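You operate a simulated robot arm through the tools that you are given. There is no shell and no other tool.

You run a simulated robot arm. Do the job below in one go: nothing can be reset, and whatever is moved stays where it is left.

TASK
Set the controls near the top of the steel workbench. At the end: the voltage knob is turned to 12 V; the mode knob is turned to zero; the trim knob is turned to full left; the tester power switch is switched on; whatever was shut is shut again. Leave all else as you found it, and nothing knocked over.
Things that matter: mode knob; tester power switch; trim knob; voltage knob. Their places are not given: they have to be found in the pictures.

It is judged by the outcome, as a careful person would: the job done as asked, and still so three seconds after it is handed in. It fails if anything else is knocked over, pushed out of place, dropped, spilled or broken.

THE ROBOT
A 7-joint arm with a two-finger parallel gripper, fixed in place. Base frame: the origin is at the foot of the arm, x ahead of it, y to its left, z up; the work surface is at about z = 0. Lengths are in m, angles in degrees, forces in N, time in s.
With the tool pointing down near the work surface it reaches from about 0.24 to 0.62 m from the base axis. Its first joint turns from -66.0 to 66.0 degrees. Payload 2.6 kg.
Tool frame: the origin (TCP) lies between the finger pads and is the grasp point; the fingertips stand 0.03 m ahead of it; z points along the fingers, y is the line along which they close. The gripper opens to 0.094 m. The fingers are 0.028 m wide and 0.01 m thick; the gripper's body (0.05 by 0.096 m) begins 0.055 m behind the TCP.
Orientation is that of the tool frame in the base frame, as [roll, pitch, yaw] about the fixed x, y, z axes, in that order (R = Rz(yaw) Ry(pitch) Rx(roll)). With the fingers straight down and closing along the base's y, the tool's x points along the base's -x, its y along +y and its z along -z.

THE INTERFACE
- The arm moves only by the tool send_rows. Its argument "deltas" is a list that holds one entry, the list of rows, each a list of 7 numbers: the turn, a rotation vector about the base's x, y, z in degrees, then the shift along the base's x, y, z in m, then the gripper command, from -1 (fully open) to 1 (shut), values between in proportion. In form: [[[wx, wy, wz, x, y, z, gripper], ...]]. A call has 1 to 20 rows; each row is the pose to reach, as a shift and turn from the pose commanded when the call began. Rows are played at 5 a second. More than 0.05 m and 8.6 degrees between two rows, or a gripper value outside its range, and nothing of the call is played. Where a pose cannot be reached the arm comes as near as it can. A force on the tool above 40 N (or 10 N above the force at the start of the call, whichever is more), or a blocked arm, ends the call early, and 0.2 s more pass. Each finger travels about 0.072 m/s and halts on what it meets, pressing with about 41 N; the grip force reading is that of the motor and also rises with nothing between the fingers. The clock runs only during rows and for 0.2 s after the last one: add rows that repeat a pose to give the fingers time. It gives the time, the measured TCP pose, the force on the tool (base axes), the opening and the grip force at its end, in the units of the frame above (readings bear some noise), with the torque about the TCP (base axes, N m) and any sound that the robot's microphone picked up.
- Cameras (640 x 400 px; columns grow to the right, rows downward): "scene" is fixed at [0.0451, 0.4367, 0.5704]; the picture's right is [-0.69, -0.72, 0.00], its down [-0.37, 0.35, -0.86] and it looks along [0.62, -0.60, -0.51] (base axes); focal length 345 px, centre (320, 200). "wrist" rides on the gripper at [0.076, 0.014, -0.103] in the tool frame; the picture's right is [-0.18, 0.98, 0.00], its down [-0.75, -0.14, -0.64] and it looks along [-0.63, -0.12, 0.77] (tool axes); focal length 243 px, centre (320, 200).
- grab_frame(camera): a new picture of that camera. No time passes.
- measure_at(camera, pixels): for up to 12 pixels [column, row] of the newest picture of that camera ("zoom" is the newest enlarged one), the place [x, y, z] in the base frame of the surface seen there, good to about 0.002 m. No time passes.
- inspect(camera, box): a new picture of the part [left, top, right, bottom] of that camera's present view, enlarged. No time passes.
- close_job(): hands the job in; it is judged then, once.

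Leave the gripper open and the arm clear of the work at the hand-in unless told otherwise.

The tools are called after "Request:" by a JSON object that holds its "method" and its "body". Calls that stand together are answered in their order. send_rows: Moves the arm, as the interface text tells. Its arguments: {"type":"object","properties":{"deltas":{"type":"array"}},"required":["deltas"]} The other tools are called the same way: grab_frame (camera) takes a picture; measure_at (camera, pixels) gives the place of the surface under pixels of a picture; inspect (camera, box) takes an enlarged picture of a part of a camera's view; close_job () hands the job in.

At the start:

```text
time_s: 0.0
eef_pos: [0.373, -0.0097, 0.3919]
tool_rot: [179.9, 0.0, 180.0]
wrist_force: [0.5, -0.4, 0.2]
moment: [0.01, -0.02, 0.0]
opening: 0.0937
finger_force: 0.1
```

scene: 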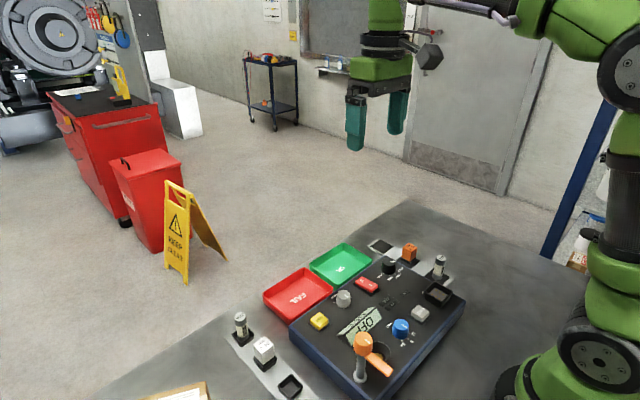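
wrist: 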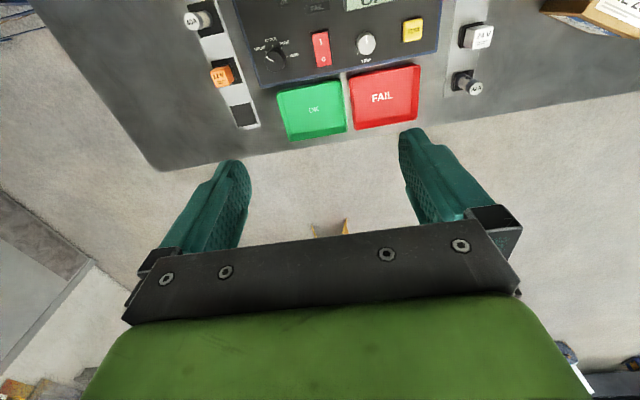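

I see a tester box with knobs, a rocker switch and trays in the lower middle of the scene picture (about columns 260-470, rows 230-400). I'll enlarge both views to read the controls.

Request:
{"method": "inspect", "body": {"camera": "scene", "box": [280, 230, 480, 400]}}

Request:
{"method": "inspect", "body": {"camera": "wrist", "box": [160, 0, 520, 180]}}

```text
2.35 times, centred on (380, 315) of scene
```

zoom: 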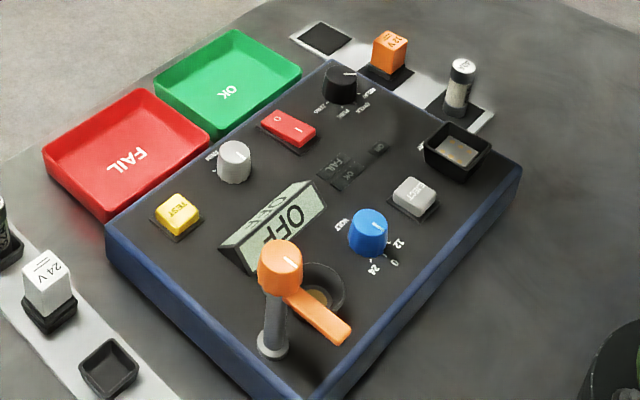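

```text
1.78 times, centred on (340, 90) of wrist
```

zoom: 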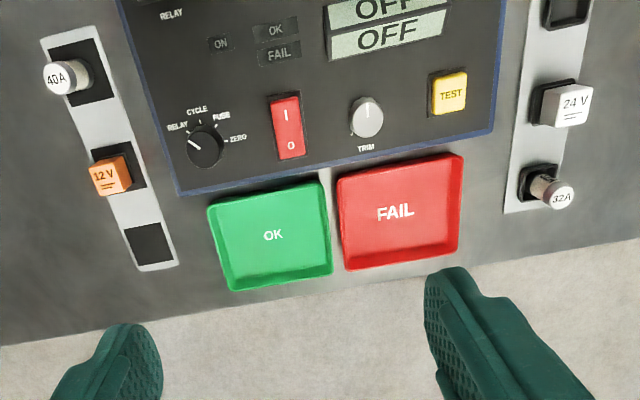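

The wrist view shows a red rocker (I/0), a trim knob, and a mode knob marked RELAY/CYCLE/FUSE/ZERO. The blue voltage knob shows in the scene view. I'll measure these in fresh scene close-ups, starting with the knob area.

Request:
{"method": "inspect", "body": {"camera": "scene", "box": [325, 240, 425, 302]}}

Request:
{"method": "inspect", "body": {"camera": "scene", "box": [335, 295, 455, 390]}}

Request:
{"method": "inspect", "body": {"camera": "wrist", "box": [240, 0, 400, 100]}}

```text
6.40 times, centred on (375, 271) of scene
```

zoom: 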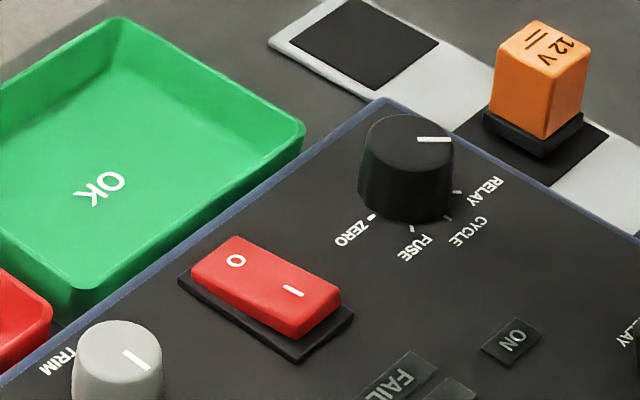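

```text
4.21 times, centred on (395, 342) of scene
```

zoom: 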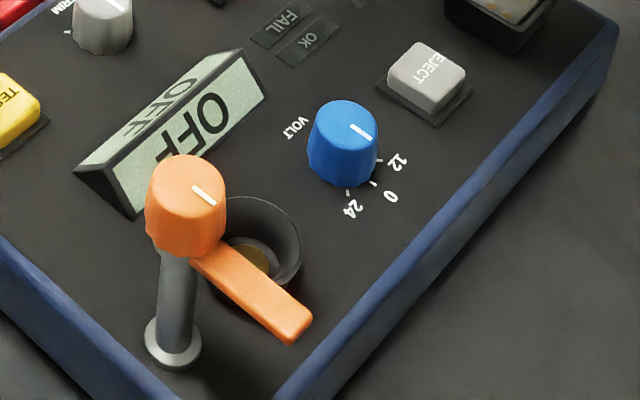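

```text
4.00 times, centred on (320, 50) of wrist
```

zoom: 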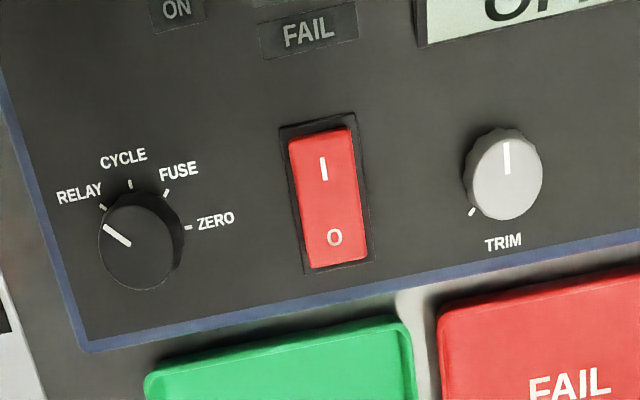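

Nothing is covering the controls so far. Next I'll measure surface positions in a new scene picture: the mode knob top (388,267), rocker (367,285), trim knob (343,298), voltage knob (401,327), the orange lever, and panel corners.

Request:
{"method": "grab_frame", "body": {"camera": "scene"}}

Request:
{"method": "measure_at", "body": {"camera": "scene", "pixels": [[388, 264], [361, 281], [373, 287], [343, 295], [401, 325], [364, 340], [382, 366], [409, 345], [325, 340], [440, 263], [434, 330], [460, 300]]}}

```text
taken
```

scene: 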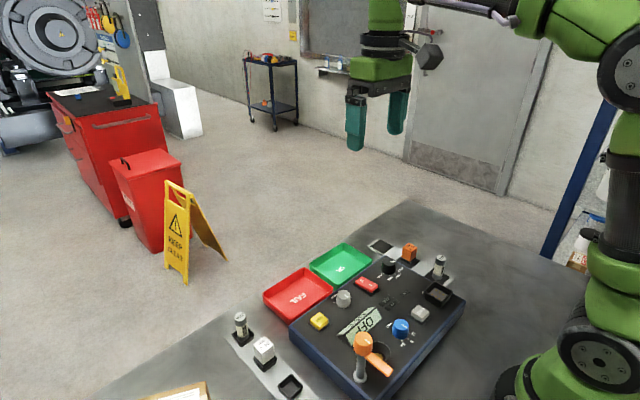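

```text
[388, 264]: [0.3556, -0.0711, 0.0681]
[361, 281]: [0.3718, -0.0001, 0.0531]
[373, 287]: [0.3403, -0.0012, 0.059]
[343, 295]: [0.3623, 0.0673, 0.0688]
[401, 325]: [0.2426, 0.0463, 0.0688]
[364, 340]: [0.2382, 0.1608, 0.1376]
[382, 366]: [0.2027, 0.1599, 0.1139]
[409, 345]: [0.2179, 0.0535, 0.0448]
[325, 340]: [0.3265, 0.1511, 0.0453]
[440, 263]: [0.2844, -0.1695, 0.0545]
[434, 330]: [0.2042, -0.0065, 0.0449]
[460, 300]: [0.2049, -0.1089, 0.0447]
```

The panel top is at z≈0.045 and the knob tops at z≈0.068. I'll pull the open gripper back toward the base at the same height, so the wrist camera can see the whole panel, including the voltage knob at about (0.243, 0.046).

Request:
{"method": "send_rows", "body": {"deltas": [[[0, 0, 0, -0.02, 0.01, 0, -1], [0, 0, 0, -0.05, 0.02, 0, -1], [0, 0, 0, -0.08, 0.03, 0, -1], [0, 0, 0, -0.1, 0.04, 0, -1], [0, 0, 0, -0.12, 0.04, 0, -1], [0, 0, 0, -0.12, 0.04, 0, -1]]]}}

Request:
{"method": "grab_frame", "body": {"camera": "wrist"}}

```text
time_s: 1.4
eef_pos: [0.2521, 0.0317, 0.3908]
tool_rot: [-179.9, 0.0, -180.0]
wrist_force: [-0.1, -0.4, 0.4]
moment: [-0.01, 0.01, -0.02]
opening: 0.0939
finger_force: 0.1
```

```text
taken
```

wrist: 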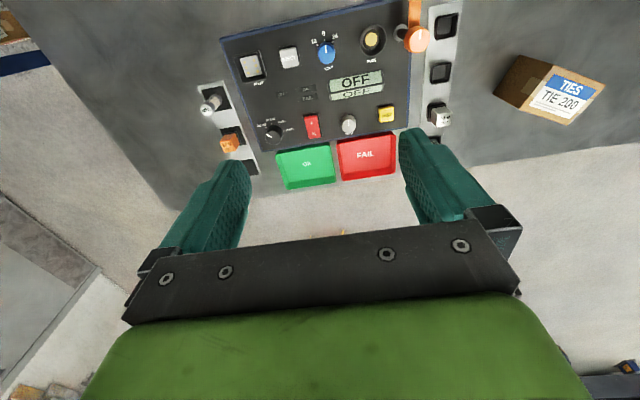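

The wrist camera now sees the whole panel. I'll enlarge it to read the knob marks around (325,50), (272,132), (348,125) and the area on the right.

Request:
{"method": "inspect", "body": {"camera": "wrist", "box": [290, 20, 370, 70]}}

Request:
{"method": "inspect", "body": {"camera": "wrist", "box": [250, 95, 400, 155]}}

Request:
{"method": "inspect", "body": {"camera": "wrist", "box": [200, 0, 480, 175]}}

```text
8.00 times, centred on (330, 45) of wrist
```

zoom: 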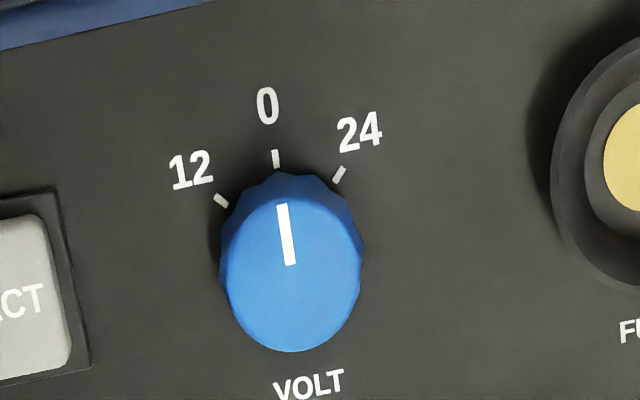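

```text
4.27 times, centred on (325, 125) of wrist
```

zoom: 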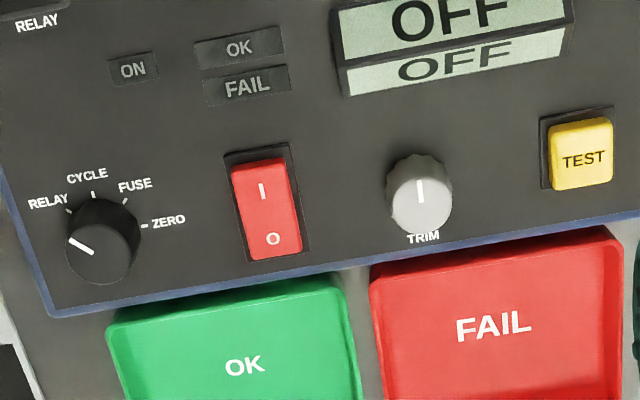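

```text
2.29 times, centred on (340, 88) of wrist
```

zoom: 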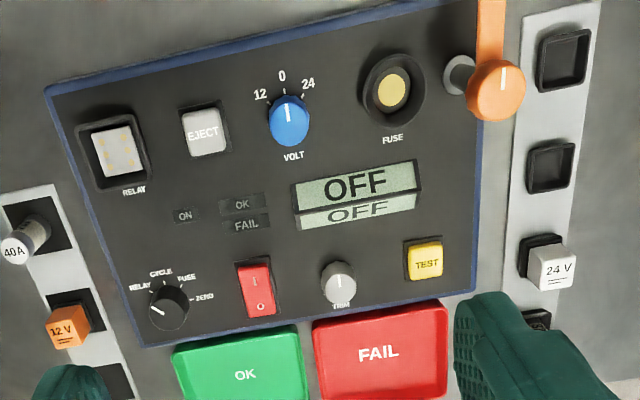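

Upright reading is now clear: voltage knob at 0 (12 lies to its left), mode at RELAY (ZERO lies clockwise), trim at its middle. I'll re-enlarge the voltage knob and measure the marks around it.

Request:
{"method": "inspect", "body": {"camera": "wrist", "box": [290, 20, 370, 70]}}

Request:
{"method": "measure_at", "body": {"camera": "zoom", "pixels": [[221, 201], [276, 159], [339, 174], [283, 208], [290, 262], [290, 335], [225, 260], [358, 255], [290, 250], [190, 280], [400, 260]]}}

```text
8.00 times, centred on (330, 45) of wrist
```

zoom: 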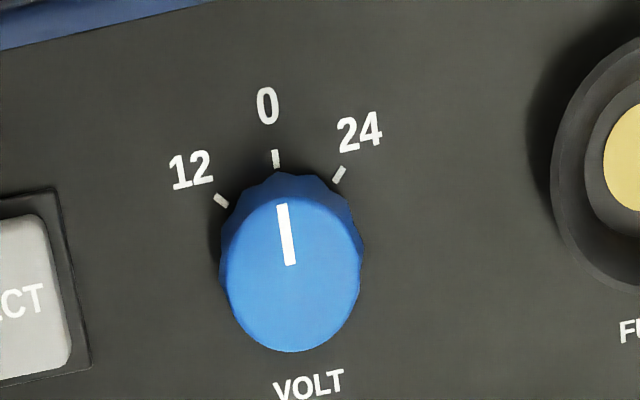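

```text
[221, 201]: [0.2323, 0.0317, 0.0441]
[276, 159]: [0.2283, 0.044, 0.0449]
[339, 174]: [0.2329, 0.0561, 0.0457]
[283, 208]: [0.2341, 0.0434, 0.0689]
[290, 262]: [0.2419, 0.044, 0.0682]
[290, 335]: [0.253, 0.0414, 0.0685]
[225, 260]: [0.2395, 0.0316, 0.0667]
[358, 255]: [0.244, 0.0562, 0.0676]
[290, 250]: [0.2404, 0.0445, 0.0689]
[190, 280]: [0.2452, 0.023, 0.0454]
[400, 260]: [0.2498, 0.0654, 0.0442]
```

Volt knob: centre ≈(0.243, 0.044), radius ≈0.0125. The 12 mark is about +48° about base z from the 0 mark. Next I'll enlarge and measure the mode knob and its marks.

Request:
{"method": "inspect", "body": {"camera": "wrist", "box": [240, 105, 320, 155]}}

```text
8.00 times, centred on (280, 130) of wrist
```

zoom: 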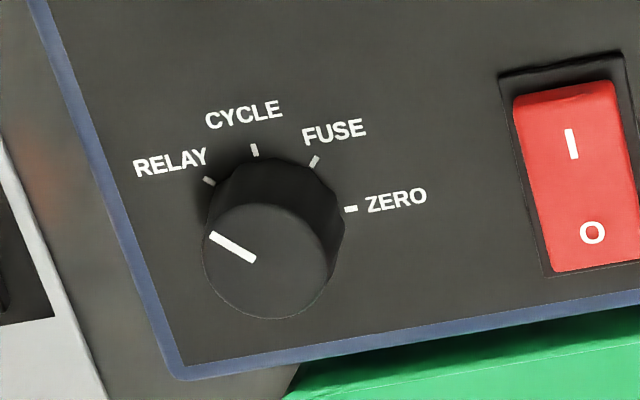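

I'll measure the mode marks, pointer and knob edges in this enlarged picture.

Request:
{"method": "measure_at", "body": {"camera": "zoom", "pixels": [[209, 181], [254, 150], [315, 161], [350, 209], [212, 238], [253, 259], [270, 206], [272, 316], [208, 262], [334, 262], [272, 262], [515, 150]]}}

Request:
{"method": "inspect", "body": {"camera": "wrist", "box": [310, 100, 390, 150]}}

```text
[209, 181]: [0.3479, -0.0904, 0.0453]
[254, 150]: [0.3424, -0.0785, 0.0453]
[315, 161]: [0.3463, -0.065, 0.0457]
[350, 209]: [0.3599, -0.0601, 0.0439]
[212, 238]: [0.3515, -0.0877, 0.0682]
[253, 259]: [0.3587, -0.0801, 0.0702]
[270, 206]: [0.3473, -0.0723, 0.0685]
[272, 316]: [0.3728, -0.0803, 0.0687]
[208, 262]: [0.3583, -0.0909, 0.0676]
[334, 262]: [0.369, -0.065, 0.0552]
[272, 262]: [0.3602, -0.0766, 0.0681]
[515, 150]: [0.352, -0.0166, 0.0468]
```

```text
8.00 times, centred on (350, 125) of wrist
```

zoom: 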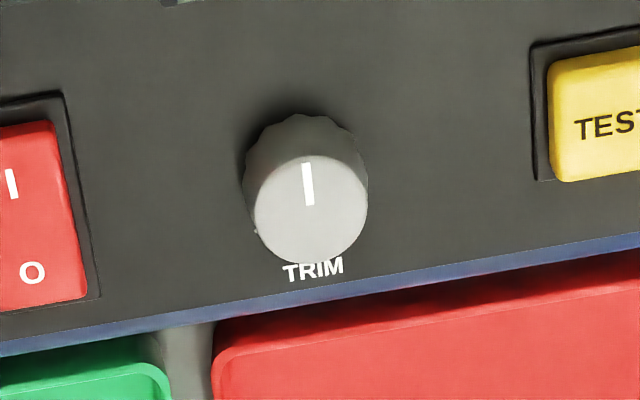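

Mode marks fit a circle centred at ≈(0.359, -0.0765). The marks sit about 48° apart, so RELAY to ZERO is ≈-144° about z. Now the trim knob in this newest enlarged picture.

Request:
{"method": "measure_at", "body": {"camera": "zoom", "pixels": [[305, 165], [309, 204], [255, 231], [258, 205], [365, 200], [312, 155], [315, 258], [310, 207], [72, 200], [550, 110], [10, 182], [33, 272]]}}

Request:
{"method": "inspect", "body": {"camera": "scene", "box": [310, 270, 400, 326]}}

```text
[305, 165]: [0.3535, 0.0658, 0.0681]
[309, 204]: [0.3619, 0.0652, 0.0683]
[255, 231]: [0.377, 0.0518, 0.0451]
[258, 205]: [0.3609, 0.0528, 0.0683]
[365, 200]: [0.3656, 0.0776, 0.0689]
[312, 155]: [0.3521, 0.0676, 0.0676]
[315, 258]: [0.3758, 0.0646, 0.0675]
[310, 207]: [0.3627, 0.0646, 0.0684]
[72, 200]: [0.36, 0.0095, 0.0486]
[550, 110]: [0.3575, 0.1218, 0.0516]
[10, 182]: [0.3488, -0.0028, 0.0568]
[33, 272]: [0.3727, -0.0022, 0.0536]
```

```text
7.11 times, centred on (355, 298) of scene
```

zoom: 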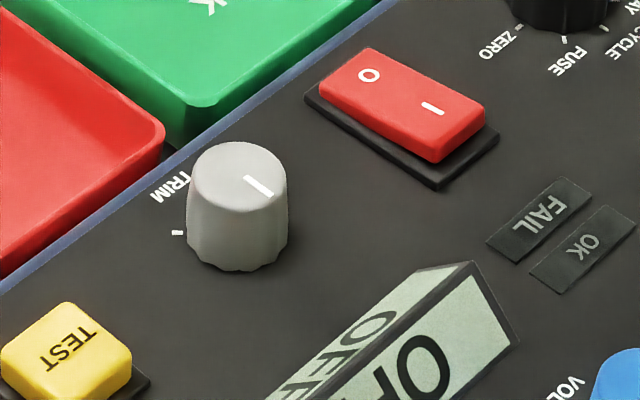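

Trim knob: centre ≈(0.3635, 0.0652), and its left stop mark is +135° about z from the pointer. The power rocker's I side is at ≈(0.349, -0.002), and it stands raised, so the switch is off now. I'll start with the mode knob: go above it at z≈0.15, turned +72°, with the gripper about half open.

Request:
{"method": "send_rows", "body": {"deltas": [[[0, 0, 8, 0.0119, -0.01205, -0.0267, -0.5], [0, 0, 16, 0.0238, -0.0241, -0.0533, -0.3], [0, 0, 24, 0.0357, -0.0362, -0.08, -0.1], [0, 0, 32, 0.0476, -0.0482, -0.1067, 0], [0, 0, 40, 0.0594, -0.0603, -0.1333, 0], [0, 0, 48, 0.0713, -0.0723, -0.16, 0], [0, 0, 56, 0.0832, -0.0844, -0.1867, 0], [0, 0, 64, 0.0951, -0.0964, -0.2133, 0], [0, 0, 72, 0.107, -0.1085, -0.24, 0], [0, 0, 72, 0.107, -0.1085, -0.24, 0], [0, 0, 72, 0.107, -0.1085, -0.24, 0]]]}}

Request:
{"method": "grab_frame", "body": {"camera": "wrist"}}

Request:
{"method": "grab_frame", "body": {"camera": "scene"}}

```text
time_s: 3.8
eef_pos: [0.3593, -0.0766, 0.1502]
tool_rot: [180.0, 0.0, -108.0]
wrist_force: [-0.1, -0.5, -0.2]
moment: [0.02, 0.01, 0.02]
opening: 0.0473
finger_force: 0.2
```

```text
taken
```

wrist: 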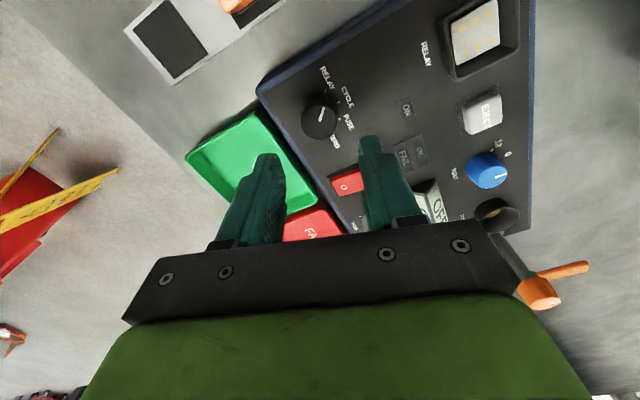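

```text
taken
```

scene: 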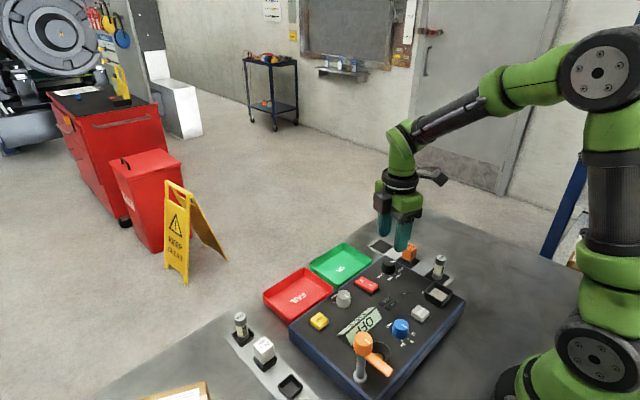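

The knob sits between the fingers at about (319,117) in the wrist view. I'll check its exact centre, plus the heights of the neighbours (12 V block, green tray rim), before going down.

Request:
{"method": "inspect", "body": {"camera": "wrist", "box": [280, 80, 360, 130]}}

Request:
{"method": "measure_at", "body": {"camera": "wrist", "pixels": [[320, 112], [319, 117], [303, 118], [335, 118], [318, 136], [258, 113], [186, 156], [319, 205], [235, 4]]}}

Request:
{"method": "measure_at", "body": {"camera": "scene", "pixels": [[409, 246], [405, 247], [440, 258], [347, 243], [372, 259], [311, 262]]}}

```text
8.00 times, centred on (320, 105) of wrist
```

zoom: 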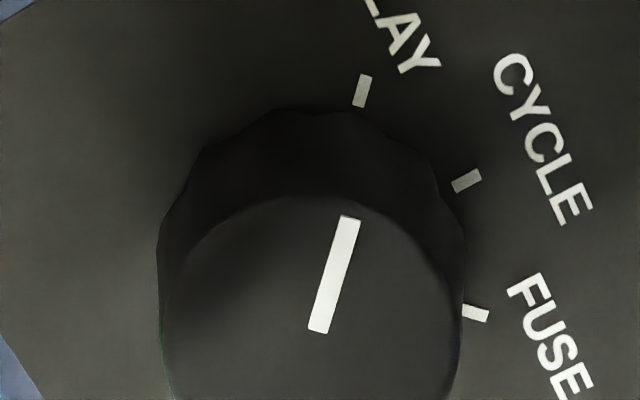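

```text
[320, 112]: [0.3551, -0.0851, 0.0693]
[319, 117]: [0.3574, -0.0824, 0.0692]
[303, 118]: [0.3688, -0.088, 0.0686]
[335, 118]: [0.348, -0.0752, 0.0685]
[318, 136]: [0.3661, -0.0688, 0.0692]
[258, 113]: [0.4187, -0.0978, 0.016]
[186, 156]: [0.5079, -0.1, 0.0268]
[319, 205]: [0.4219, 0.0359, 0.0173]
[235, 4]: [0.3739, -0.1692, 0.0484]
```

```text
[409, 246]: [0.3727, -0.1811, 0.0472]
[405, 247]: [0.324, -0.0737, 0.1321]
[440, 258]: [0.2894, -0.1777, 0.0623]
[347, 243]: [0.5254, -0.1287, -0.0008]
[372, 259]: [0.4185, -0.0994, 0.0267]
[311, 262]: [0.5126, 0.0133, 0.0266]
```

Neighbours are low (tray rim z≈0.027, blocks about 0.05-0.06), so nothing blocks the way down. I'll refine the knob centre using edge points in a slightly larger enlargement.

Request:
{"method": "inspect", "body": {"camera": "wrist", "box": [280, 90, 360, 150]}}

```text
6.67 times, centred on (320, 120) of wrist
```

zoom: 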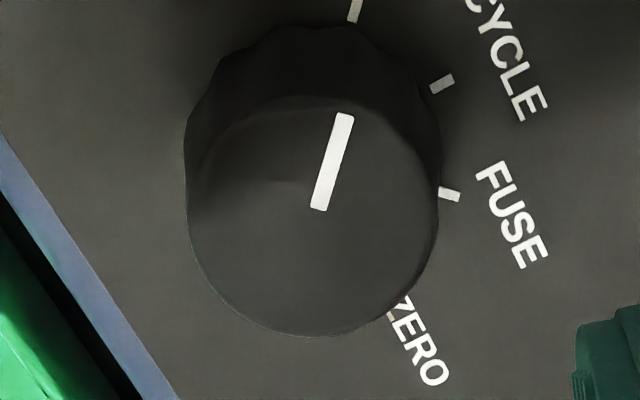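

The knob's top disk spans columns 190-438 and rows 95-336, so its centre is near (314,216). I'll measure the centre and edges.

Request:
{"method": "measure_at", "body": {"camera": "zoom", "pixels": [[314, 216], [314, 214], [318, 218], [312, 218], [200, 216], [428, 216], [314, 105], [314, 326], [235, 300], [395, 300], [340, 120], [318, 205]]}}

```text
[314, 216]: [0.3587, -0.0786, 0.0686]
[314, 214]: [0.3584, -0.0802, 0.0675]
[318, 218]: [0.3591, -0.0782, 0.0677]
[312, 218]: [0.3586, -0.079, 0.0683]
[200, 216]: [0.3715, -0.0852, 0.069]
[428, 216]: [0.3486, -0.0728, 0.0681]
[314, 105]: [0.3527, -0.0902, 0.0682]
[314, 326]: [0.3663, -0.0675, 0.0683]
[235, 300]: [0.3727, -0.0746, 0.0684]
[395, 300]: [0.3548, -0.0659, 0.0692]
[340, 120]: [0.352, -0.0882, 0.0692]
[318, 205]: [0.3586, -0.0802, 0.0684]
```

Best estimate of the mode knob centre is (0.3592, -0.0778). Next I'll go straight down to TCP z≈0.082, putting the fingertips at about 0.052, above the panel at 0.045.

Request:
{"method": "send_rows", "body": {"deltas": [[[0, 0, 0, 0, -0.0012, -0.02, 0], [0, 0, 0, 0, -0.0012, -0.04, 0], [0, 0, 0, 0, -0.0012, -0.055, 0], [0, 0, 0, 0, -0.0012, -0.068, 0], [0, 0, 0, 0, -0.0012, -0.068, 0]]]}}

Request:
{"method": "grab_frame", "body": {"camera": "wrist"}}

Request:
{"method": "inspect", "body": {"camera": "scene", "box": [330, 200, 470, 290]}}

```text
time_s: 5.0
eef_pos: [0.361, -0.079, 0.083]
tool_rot: [180.0, -0.1, -108.1]
wrist_force: [0.5, 0.3, 0.4]
moment: [-0.02, 0.02, 0.0]
opening: 0.0472
finger_force: 0.1
```

```text
taken
```

wrist: 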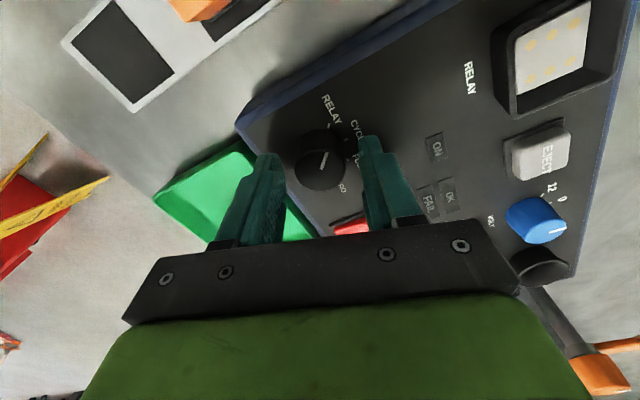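

```text
4.44 times, centred on (400, 245) of scene
```

zoom: 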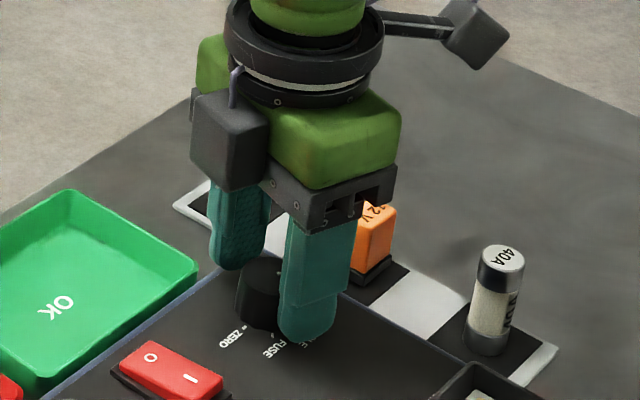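

The fingers straddle the mode knob and no contact force shows. I'll close slowly and read the forces.

Request:
{"method": "send_rows", "body": {"deltas": [[[0, 0, 0, 0, 0, 0, 0.2], [0, 0, 0, 0, 0, 0, 0.4], [0, 0, 0, 0, 0, 0, 0.5], [0, 0, 0, 0, 0, 0, 0.6], [0, 0, 0, 0, 0, 0, 0.6]]]}}

```text
time_s: 6.2
eef_pos: [0.3608, -0.0772, 0.0842]
tool_rot: [180.0, 0.0, -108.1]
wrist_force: [-0.7, 0.0, -3.5]
moment: [0.09, -0.02, -0.01]
opening: 0.0303
finger_force: 45.2
```

Gripped: opening 0.030 m, grip 45 N, no side force to speak of. I'll turn -48° (toward ZERO) and see how the torque and pointer respond.

Request:
{"method": "send_rows", "body": {"deltas": [[[0, 0, -6, 0, 0, 0, 0.6], [0, 0, -12, 0, 0, 0, 0.6], [0, 0, -18, 0, 0, 0, 0.6], [0, 0, -24, 0, 0, 0, 0.6], [0, 0, -30, 0, 0, 0, 0.6], [0, 0, -36, 0, 0, 0, 0.6], [0, 0, -42, 0, 0, 0, 0.6], [0, 0, -48, 0, 0, 0, 0.6]]]}}

Request:
{"method": "inspect", "body": {"camera": "wrist", "box": [240, 80, 400, 180]}}

```text
time_s: 8.0
eef_pos: [0.3604, -0.0784, 0.0842]
tool_rot: [180.0, 0.0, -156.2]
wrist_force: [8.9, -3.7, -13.7]
moment: [-0.42, 0.22, 0.03]
opening: 0.0303
finger_force: 44.7
```

```text
4.00 times, centred on (320, 130) of wrist
```

zoom: 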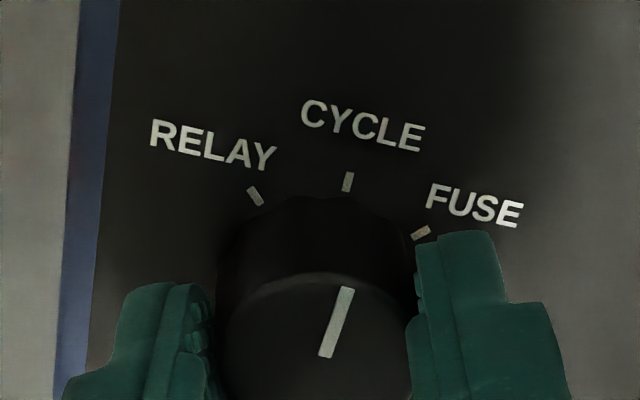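

The pointer follows the gripper and now points at CYCLE, one 48° step. I'll continue another -48° to FUSE.

Request:
{"method": "send_rows", "body": {"deltas": [[[0, 0, -6, 0, 0, 0, 0.6], [0, 0, -12, 0, 0, 0, 0.6], [0, 0, -18, 0, 0, 0, 0.6], [0, 0, -24, 0, 0, 0, 0.6], [0, 0, -30, 0, 0, 0, 0.6], [0, 0, -36, 0, 0, 0, 0.6], [0, 0, -42, 0, 0, 0, 0.6], [0, 0, -48, 0, 0, 0, 0.6]]]}}

Request:
{"method": "inspect", "body": {"camera": "wrist", "box": [240, 80, 400, 180]}}

```text
time_s: 9.8
eef_pos: [0.3591, -0.0772, 0.0838]
tool_rot: [180.0, 0.1, 155.8]
wrist_force: [2.5, -7.9, -0.5]
moment: [-0.35, 0.01, 0.08]
opening: 0.03
finger_force: 45.1
```

```text
4.00 times, centred on (320, 130) of wrist
```

zoom: 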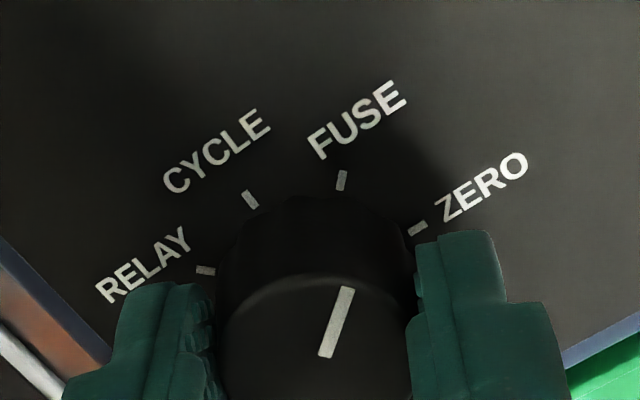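

The pointer is at FUSE now. One more -48° step takes it to ZERO.

Request:
{"method": "send_rows", "body": {"deltas": [[[0, 0, -6, 0, 0, 0, 0.6], [0, 0, -12, 0, 0, 0, 0.6], [0, 0, -18, 0, 0, 0, 0.6], [0, 0, -24, 0, 0, 0, 0.6], [0, 0, -30, 0, 0, 0, 0.6], [0, 0, -36, 0, 0, 0, 0.6], [0, 0, -42, 0, 0, 0, 0.6], [0, 0, -48, 0, 0, 0, 0.6]]]}}

Request:
{"method": "inspect", "body": {"camera": "wrist", "box": [240, 80, 400, 180]}}

Request:
{"method": "inspect", "body": {"camera": "scene", "box": [310, 200, 470, 300]}}

```text
time_s: 11.6
eef_pos: [0.3591, -0.077, 0.0843]
tool_rot: [-179.9, -0.3, 107.9]
wrist_force: [-1.0, 0.8, 8.9]
moment: [0.0, 0.0, 0.54]
opening: 0.0305
finger_force: 45.0
```

```text
4.00 times, centred on (320, 130) of wrist
```

zoom: 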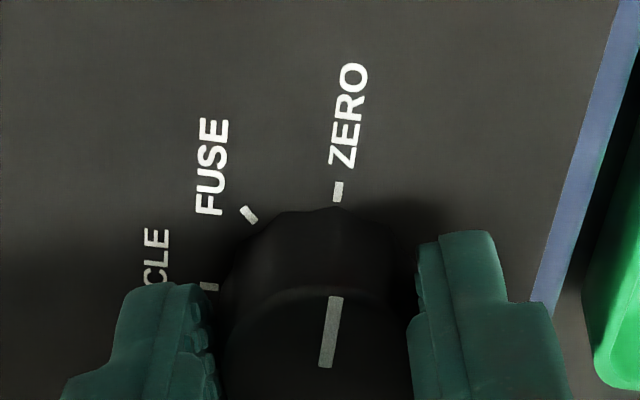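

```text
4.00 times, centred on (390, 250) of scene
```

zoom: 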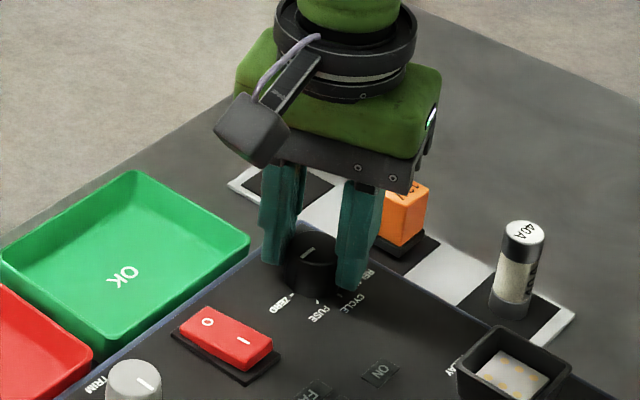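

A torque of 0.54 N·m built up, so the knob has met its end stop, and the pointer lines up with ZERO. I'll release, rise straight up and check.

Request:
{"method": "send_rows", "body": {"deltas": [[[0, 0, 0, 0, 0, 0, 0.3], [0, 0, 0, 0, 0, 0, 0.1], [0, 0, 0, 0, 0, 0, 0.0], [0, 0, 0, 0, 0, 0, 0.0], [0, 0, 0, 0, 0, 0.03, 0.0], [0, 0, 0, 0, 0, 0.07, 0.0], [0, 0, 0, 0, 0, 0.11, 0.0], [0, 0, 0, 0, 0, 0.11, 0.0]]]}}

Request:
{"method": "grab_frame", "body": {"camera": "wrist"}}

Request:
{"method": "inspect", "body": {"camera": "scene", "box": [310, 200, 470, 300]}}

```text
time_s: 13.4
eef_pos: [0.3608, -0.0778, 0.1944]
tool_rot: [180.0, 0.1, 108.0]
wrist_force: [0.3, 0.2, -0.2]
moment: [0.01, -0.02, -0.02]
opening: 0.047
finger_force: 0.2
```

```text
taken
```

wrist: 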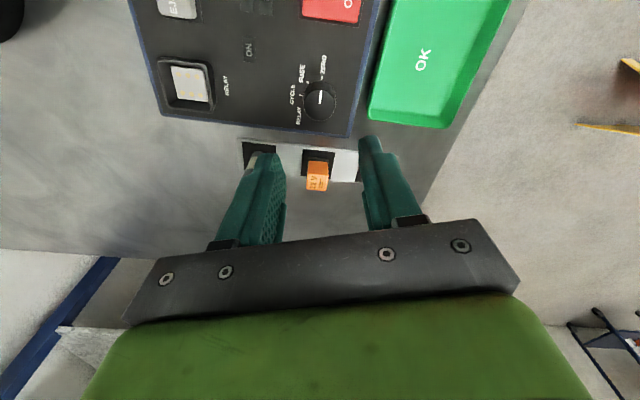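

```text
4.00 times, centred on (390, 250) of scene
```

zoom: 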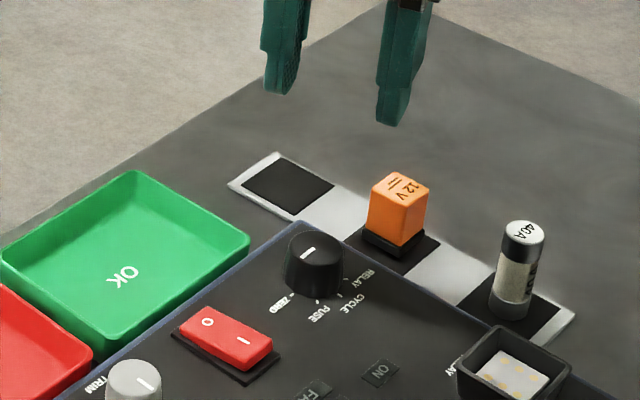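

The gripper is clear. I'll enlarge the mode knob at about (320,100) in the wrist view to confirm the pointer.

Request:
{"method": "inspect", "body": {"camera": "wrist", "box": [280, 60, 360, 120]}}

```text
6.67 times, centred on (320, 90) of wrist
```

zoom: 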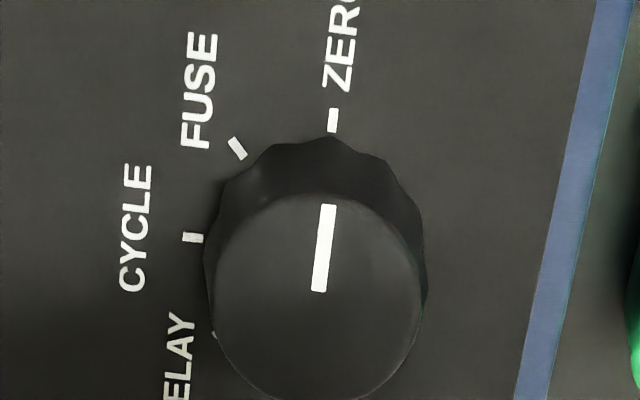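

The mode knob points at ZERO. Next is the trim knob: move over to (0.3635, 0.0652) at z≈0.15, keeping this -72° orientation so a full +135° turn fits in one grasp.

Request:
{"method": "send_rows", "body": {"deltas": [[[0, 0, 0, 0.0005, 0.029, -0.005, 0], [0, 0, 0, 0.001, 0.058, -0.01, 0], [0, 0, 0, 0.0015, 0.087, -0.02, 0], [0, 0, 0, 0.002, 0.116, -0.03, 0], [0, 0, 0, 0.003, 0.143, -0.044, 0], [0, 0, 0, 0.003, 0.143, -0.044, 0]]]}}

Request:
{"method": "grab_frame", "body": {"camera": "wrist"}}

Request:
{"method": "inspect", "body": {"camera": "wrist", "box": [280, 90, 360, 150]}}

```text
time_s: 14.8
eef_pos: [0.3634, 0.0639, 0.1505]
tool_rot: [179.9, 0.0, 108.0]
wrist_force: [-0.5, -0.3, -0.3]
moment: [0.01, 0.05, 0.01]
opening: 0.0471
finger_force: 0.1
```

```text
taken
```

wrist: 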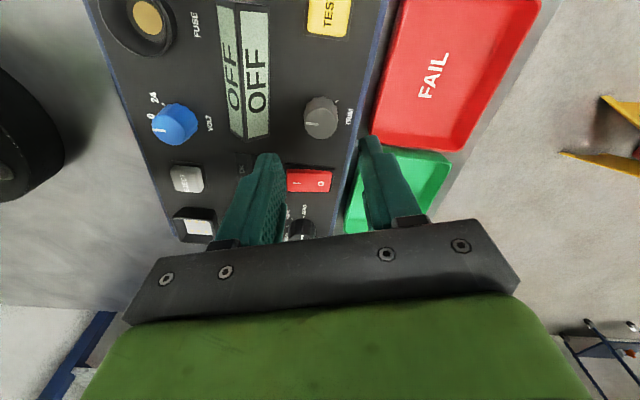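

```text
6.67 times, centred on (320, 120) of wrist
```

zoom: 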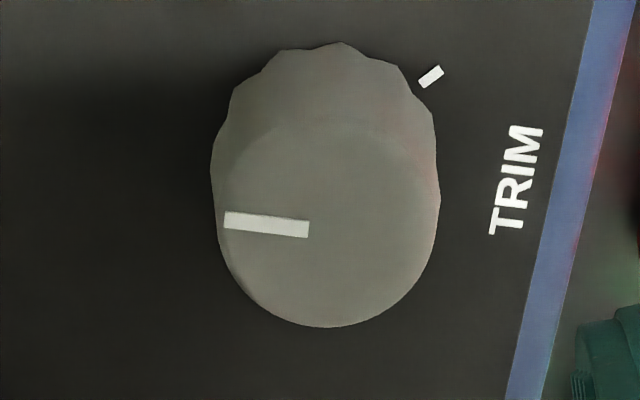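

The trim knob is in view. Its top disk centre is near (326,222) in this enlargement. I'll measure the centre and edges, and the near edge of the display at (268,70) in the wrist picture.

Request:
{"method": "measure_at", "body": {"camera": "zoom", "pixels": [[326, 222], [330, 220], [322, 224], [228, 222], [426, 222], [326, 130], [326, 318], [306, 228], [228, 219], [432, 76]]}}

Request:
{"method": "measure_at", "body": {"camera": "wrist", "pixels": [[268, 100], [268, 60], [243, 100], [232, 60], [330, 180], [295, 180], [318, 30]]}}

```text
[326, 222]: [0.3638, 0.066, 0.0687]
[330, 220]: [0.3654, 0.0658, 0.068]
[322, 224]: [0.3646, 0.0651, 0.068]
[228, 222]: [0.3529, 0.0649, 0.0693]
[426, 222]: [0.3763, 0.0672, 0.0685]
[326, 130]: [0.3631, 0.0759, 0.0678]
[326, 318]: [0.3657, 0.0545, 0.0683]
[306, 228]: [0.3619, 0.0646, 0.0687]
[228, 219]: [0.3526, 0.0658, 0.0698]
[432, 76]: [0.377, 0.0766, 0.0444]
```

```text
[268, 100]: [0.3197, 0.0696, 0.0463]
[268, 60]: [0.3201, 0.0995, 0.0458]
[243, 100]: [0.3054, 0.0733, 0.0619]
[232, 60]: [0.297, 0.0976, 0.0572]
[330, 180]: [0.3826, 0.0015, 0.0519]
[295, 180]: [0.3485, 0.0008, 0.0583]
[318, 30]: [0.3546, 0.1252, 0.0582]
```

Trim centre ≈(0.3642, 0.0652), with the display edge 44 mm away, so the open fingers clear it. I'll go down to TCP z≈0.083 and close.

Request:
{"method": "send_rows", "body": {"deltas": [[[0, 0, 0, 0.001, 0.0005, -0.02, 0], [0, 0, 0, 0.001, 0.0005, -0.04, 0], [0, 0, 0, 0.001, 0.0005, -0.055, 0], [0, 0, 0, 0.001, 0.0005, -0.067, 0], [0, 0, 0, 0.001, 0.0005, -0.067, 0], [0, 0, 0, 0.001, 0.0005, -0.067, 0.2], [0, 0, 0, 0.001, 0.0005, -0.067, 0.4], [0, 0, 0, 0.001, 0.0005, -0.067, 0.5], [0, 0, 0, 0.001, 0.0005, -0.067, 0.6], [0, 0, 0, 0.001, 0.0005, -0.067, 0.6]]]}}

Request:
{"method": "inspect", "body": {"camera": "wrist", "box": [240, 80, 400, 180]}}

```text
time_s: 17.0
eef_pos: [0.3638, 0.0644, 0.0824]
tool_rot: [-179.9, 0.0, 108.0]
wrist_force: [-3.1, -0.3, -0.8]
moment: [0.02, 0.07, 0.01]
opening: 0.0265
finger_force: 45.1
```

```text
4.00 times, centred on (320, 130) of wrist
```

zoom: 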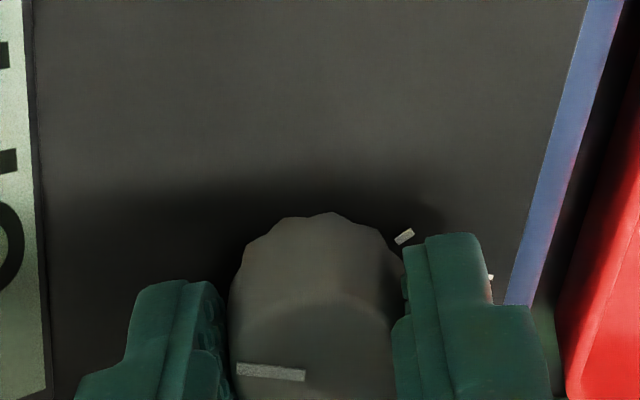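

Gripped trim at 0.0265 m opening. I'll turn it left (+z, counter-clockwise seen upright) by 64° first, then check.

Request:
{"method": "send_rows", "body": {"deltas": [[[0, 0, 8, 0, 0, 0, 0.6], [0, 0, 16, 0, 0, 0, 0.6], [0, 0, 24, 0, 0, 0, 0.6], [0, 0, 32, 0, 0, 0, 0.6], [0, 0, 40, 0, 0, 0, 0.6], [0, 0, 48, 0, 0, 0, 0.6], [0, 0, 56, 0, 0, 0, 0.6], [0, 0, 64, 0, 0, 0, 0.6]]]}}

Request:
{"method": "inspect", "body": {"camera": "wrist", "box": [240, 80, 400, 180]}}

```text
time_s: 18.8
eef_pos: [0.3632, 0.065, 0.0835]
tool_rot: [179.9, 0.2, 172.1]
wrist_force: [0.3, -5.2, -2.8]
moment: [0.05, 0.08, 0.0]
opening: 0.0265
finger_force: 45.1
```

```text
4.00 times, centred on (320, 130) of wrist
```

zoom: 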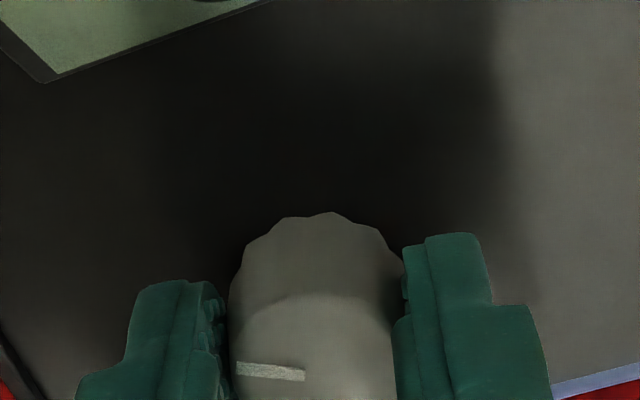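

The knob turns with the gripper and almost no torque. I'll turn another +56°, for 120° in total.

Request:
{"method": "send_rows", "body": {"deltas": [[[0, 0, 8, 0, 0, 0, 0.6], [0, 0, 16, 0, 0, 0, 0.6], [0, 0, 24, 0, 0, 0, 0.6], [0, 0, 32, 0, 0, 0, 0.6], [0, 0, 40, 0, 0, 0, 0.6], [0, 0, 48, 0, 0, 0, 0.6], [0, 0, 56, 0, 0, 0, 0.6]]]}}

Request:
{"method": "inspect", "body": {"camera": "wrist", "box": [240, 80, 400, 180]}}

```text
time_s: 20.4
eef_pos: [0.3638, 0.0654, 0.082]
tool_rot: [180.0, -0.1, -132.0]
wrist_force: [2.2, -14.4, -4.0]
moment: [-0.4, -0.08, 0.01]
opening: 0.0267
finger_force: 44.6
```

```text
4.00 times, centred on (320, 130) of wrist
```

zoom: 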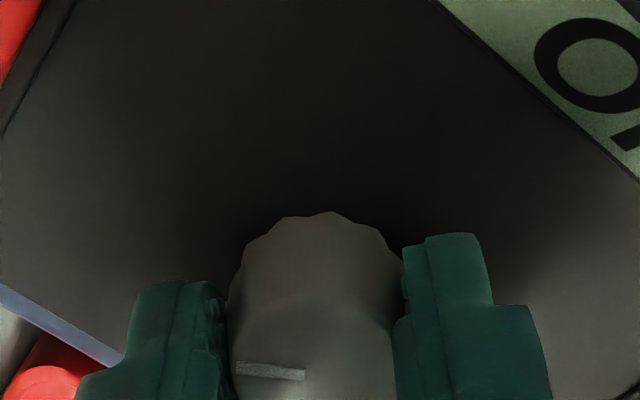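

120° done and no stop yet, only a slight side force (-14 N in y). I'll continue in 3° steps up to +21° with a tiny shift to ease that force, watching for torque from the stop.

Request:
{"method": "send_rows", "body": {"deltas": [[[0, 0, 3, 0, -0.0005, 0, 0.6], [0, 0, 6, 0, -0.0007, 0, 0.6], [0, 0, 9, 0, -0.0007, 0, 0.6], [0, 0, 12, 0, -0.0007, 0, 0.6], [0, 0, 15, 0, -0.0007, 0, 0.6]]]}}

Request:
{"method": "inspect", "body": {"camera": "wrist", "box": [240, 80, 400, 180]}}

```text
time_s: 21.6
eef_pos: [0.3637, 0.0644, 0.083]
tool_rot: [179.9, 0.0, -117.0]
wrist_force: [-7.6, -16.2, 10.8]
moment: [0.17, -0.19, -0.01]
opening: 0.0264
finger_force: 44.3
```

```text
4.00 times, centred on (320, 130) of wrist
```

zoom: 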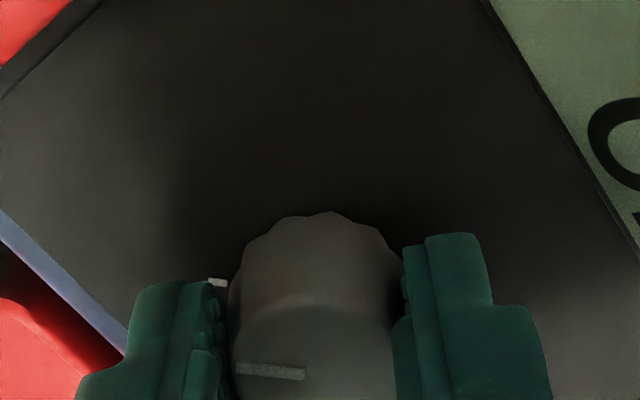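

135° done. The left end mark shows at (217,283), just beside the pointer's line, and no stop torque has built up. I'll push on in 2° steps to find the stop.

Request:
{"method": "send_rows", "body": {"deltas": [[[0, 0, 2, 0, 0, 0, 0.6], [0, 0, 4, 0, 0, 0, 0.6], [0, 0, 6, 0, 0, 0, 0.6]]]}}

Request:
{"method": "inspect", "body": {"camera": "wrist", "box": [240, 80, 400, 180]}}

```text
time_s: 22.4
eef_pos: [0.3641, 0.0664, 0.0825]
tool_rot: [180.0, 0.0, -111.0]
wrist_force: [-5.0, -6.0, 9.2]
moment: [0.3, 0.02, -0.24]
opening: 0.0265
finger_force: 45.3
```

```text
4.00 times, centred on (320, 130) of wrist
```

zoom: 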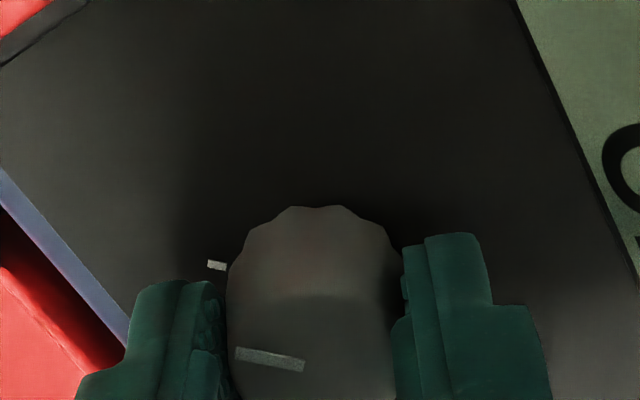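

Torque now reads -0.24 N·m and the knob lags the gripper slightly, so trim is at its left stop. I'll release, rise and check.

Request:
{"method": "send_rows", "body": {"deltas": [[[0, 0, 0, 0, 0, 0, 0.3], [0, 0, 0, 0, 0, 0, 0.1], [0, 0, 0, 0, 0, 0, 0.0], [0, 0, 0, 0, 0, 0, 0.0], [0, 0, 0, 0, 0, 0.03, 0.0], [0, 0, 0, 0, 0, 0.07, 0.0], [0, 0, 0, 0, 0, 0.11, 0.0], [0, 0, 0, 0, 0, 0.11, 0.0]]]}}

Request:
{"method": "grab_frame", "body": {"camera": "wrist"}}

Request:
{"method": "inspect", "body": {"camera": "wrist", "box": [280, 70, 360, 130]}}

Request:
{"method": "inspect", "body": {"camera": "scene", "box": [290, 220, 470, 380]}}

```text
time_s: 24.2
eef_pos: [0.3645, 0.0654, 0.1935]
tool_rot: [180.0, 0.0, -111.0]
wrist_force: [0.0, 0.6, -0.2]
moment: [0.02, -0.02, -0.01]
opening: 0.047
finger_force: 0.1
```

```text
taken
```

wrist: 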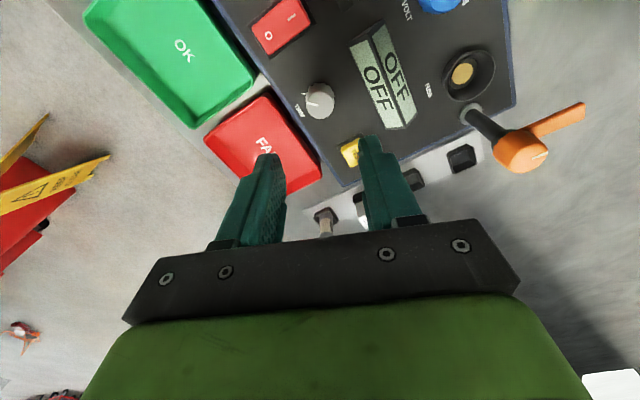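

```text
6.67 times, centred on (320, 100) of wrist
```

zoom: 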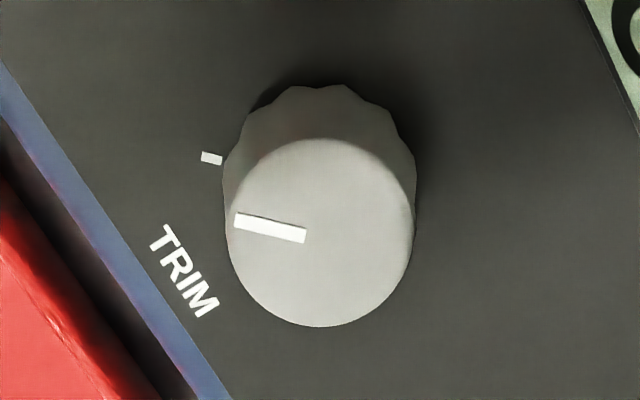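

```text
2.50 times, centred on (380, 300) of scene
```

zoom: 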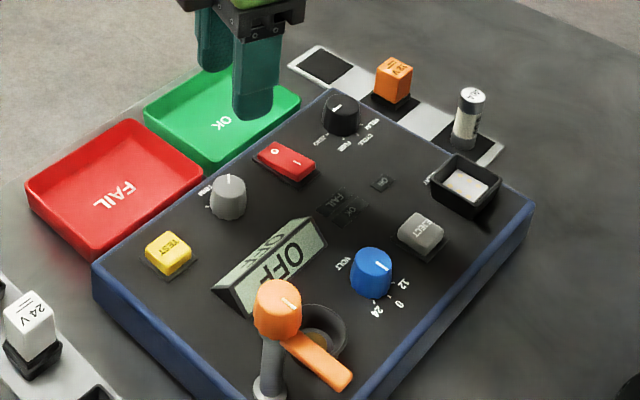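

Trim now points along its left end mark, and mode still points at ZERO. Next is the voltage knob: go above (0.243, 0.044) at z≈0.16, turning back to the straight orientation (-69°).

Request:
{"method": "send_rows", "body": {"deltas": [[[0, 0, -7.67, -0.0135, -0.0024, 0, 0], [0, 0, -15.33, -0.027, -0.0048, 0, 0], [0, 0, -23, -0.0405, -0.0071, 0, 0], [0, 0, -30.67, -0.054, -0.0095, 0, 0], [0, 0, -38.33, -0.0675, -0.0119, 0, 0], [0, 0, -46, -0.081, -0.0143, 0, 0], [0, 0, -53.67, -0.0945, -0.0166, -0.01, 0], [0, 0, -61.33, -0.108, -0.019, -0.02, 0], [0, 0, -69, -0.1215, -0.0214, -0.033, 0], [0, 0, -69, -0.1215, -0.0214, -0.033, 0]]]}}

Request:
{"method": "grab_frame", "body": {"camera": "wrist"}}

Request:
{"method": "inspect", "body": {"camera": "wrist", "box": [280, 80, 360, 140]}}

Request:
{"method": "grab_frame", "body": {"camera": "scene"}}

```text
time_s: 26.4
eef_pos: [0.2445, 0.0442, 0.1591]
tool_rot: [-179.9, 0.1, 179.9]
wrist_force: [-0.7, 0.0, 0.2]
moment: [0.02, 0.0, -0.02]
opening: 0.0468
finger_force: 0.1
```

```text
taken
```

wrist: 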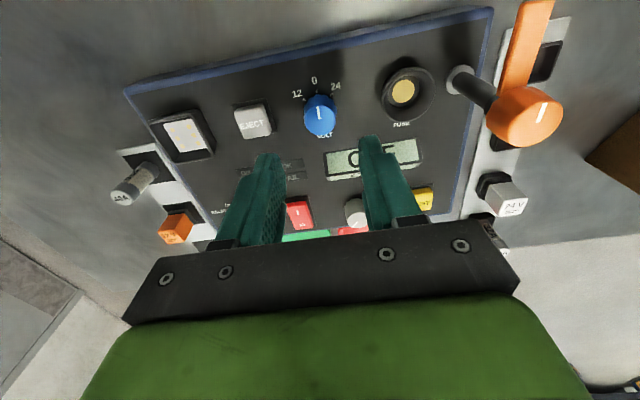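

```text
6.67 times, centred on (320, 110) of wrist
```

zoom: 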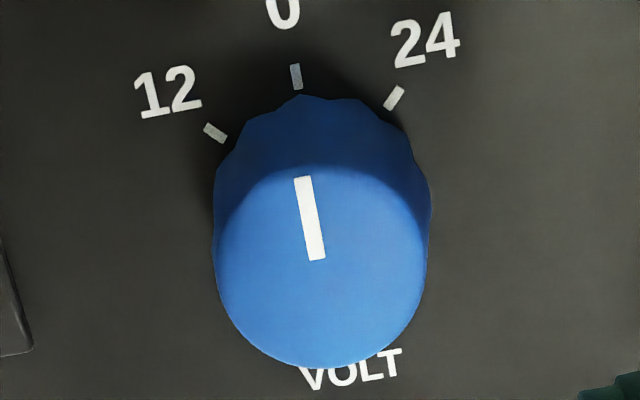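

```text
taken
```

scene: 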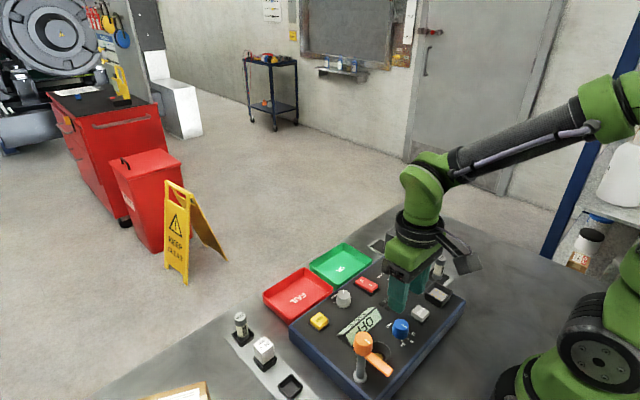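

The voltage knob is well centred. Its top disk centre is about (320,265) in the enlargement. I'll measure that, its edges, and the EJECT button and fuse socket edges beside it.

Request:
{"method": "measure_at", "body": {"camera": "wrist", "pixels": [[270, 125], [272, 118], [380, 95], [384, 105], [330, 152], [365, 148]]}}

Request:
{"method": "inspect", "body": {"camera": "wrist", "box": [280, 80, 360, 140]}}

Request:
{"method": "measure_at", "body": {"camera": "zoom", "pixels": [[320, 265], [324, 262], [316, 268], [224, 260], [420, 260], [316, 175], [326, 358], [304, 182], [318, 258], [215, 132], [296, 76], [394, 97]]}}

```text
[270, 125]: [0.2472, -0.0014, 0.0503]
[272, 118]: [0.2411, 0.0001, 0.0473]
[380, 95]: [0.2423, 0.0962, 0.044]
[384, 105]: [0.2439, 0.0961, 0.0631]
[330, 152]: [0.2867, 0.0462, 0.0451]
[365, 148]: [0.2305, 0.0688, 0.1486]
```

```text
6.67 times, centred on (320, 110) of wrist
```

zoom: 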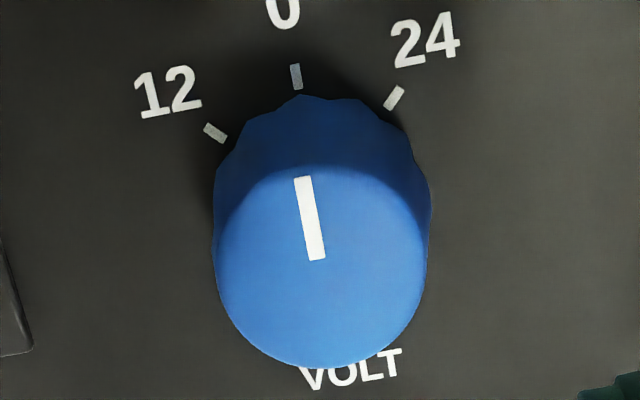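

```text
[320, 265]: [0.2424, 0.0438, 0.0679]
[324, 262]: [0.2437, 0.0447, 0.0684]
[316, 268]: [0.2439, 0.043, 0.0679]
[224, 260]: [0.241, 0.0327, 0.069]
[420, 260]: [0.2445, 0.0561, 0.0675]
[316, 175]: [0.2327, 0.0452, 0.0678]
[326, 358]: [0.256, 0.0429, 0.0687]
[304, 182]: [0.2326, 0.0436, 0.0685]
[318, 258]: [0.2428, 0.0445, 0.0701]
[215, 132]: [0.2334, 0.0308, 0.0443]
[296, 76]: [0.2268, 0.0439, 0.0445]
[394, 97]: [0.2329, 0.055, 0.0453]
```

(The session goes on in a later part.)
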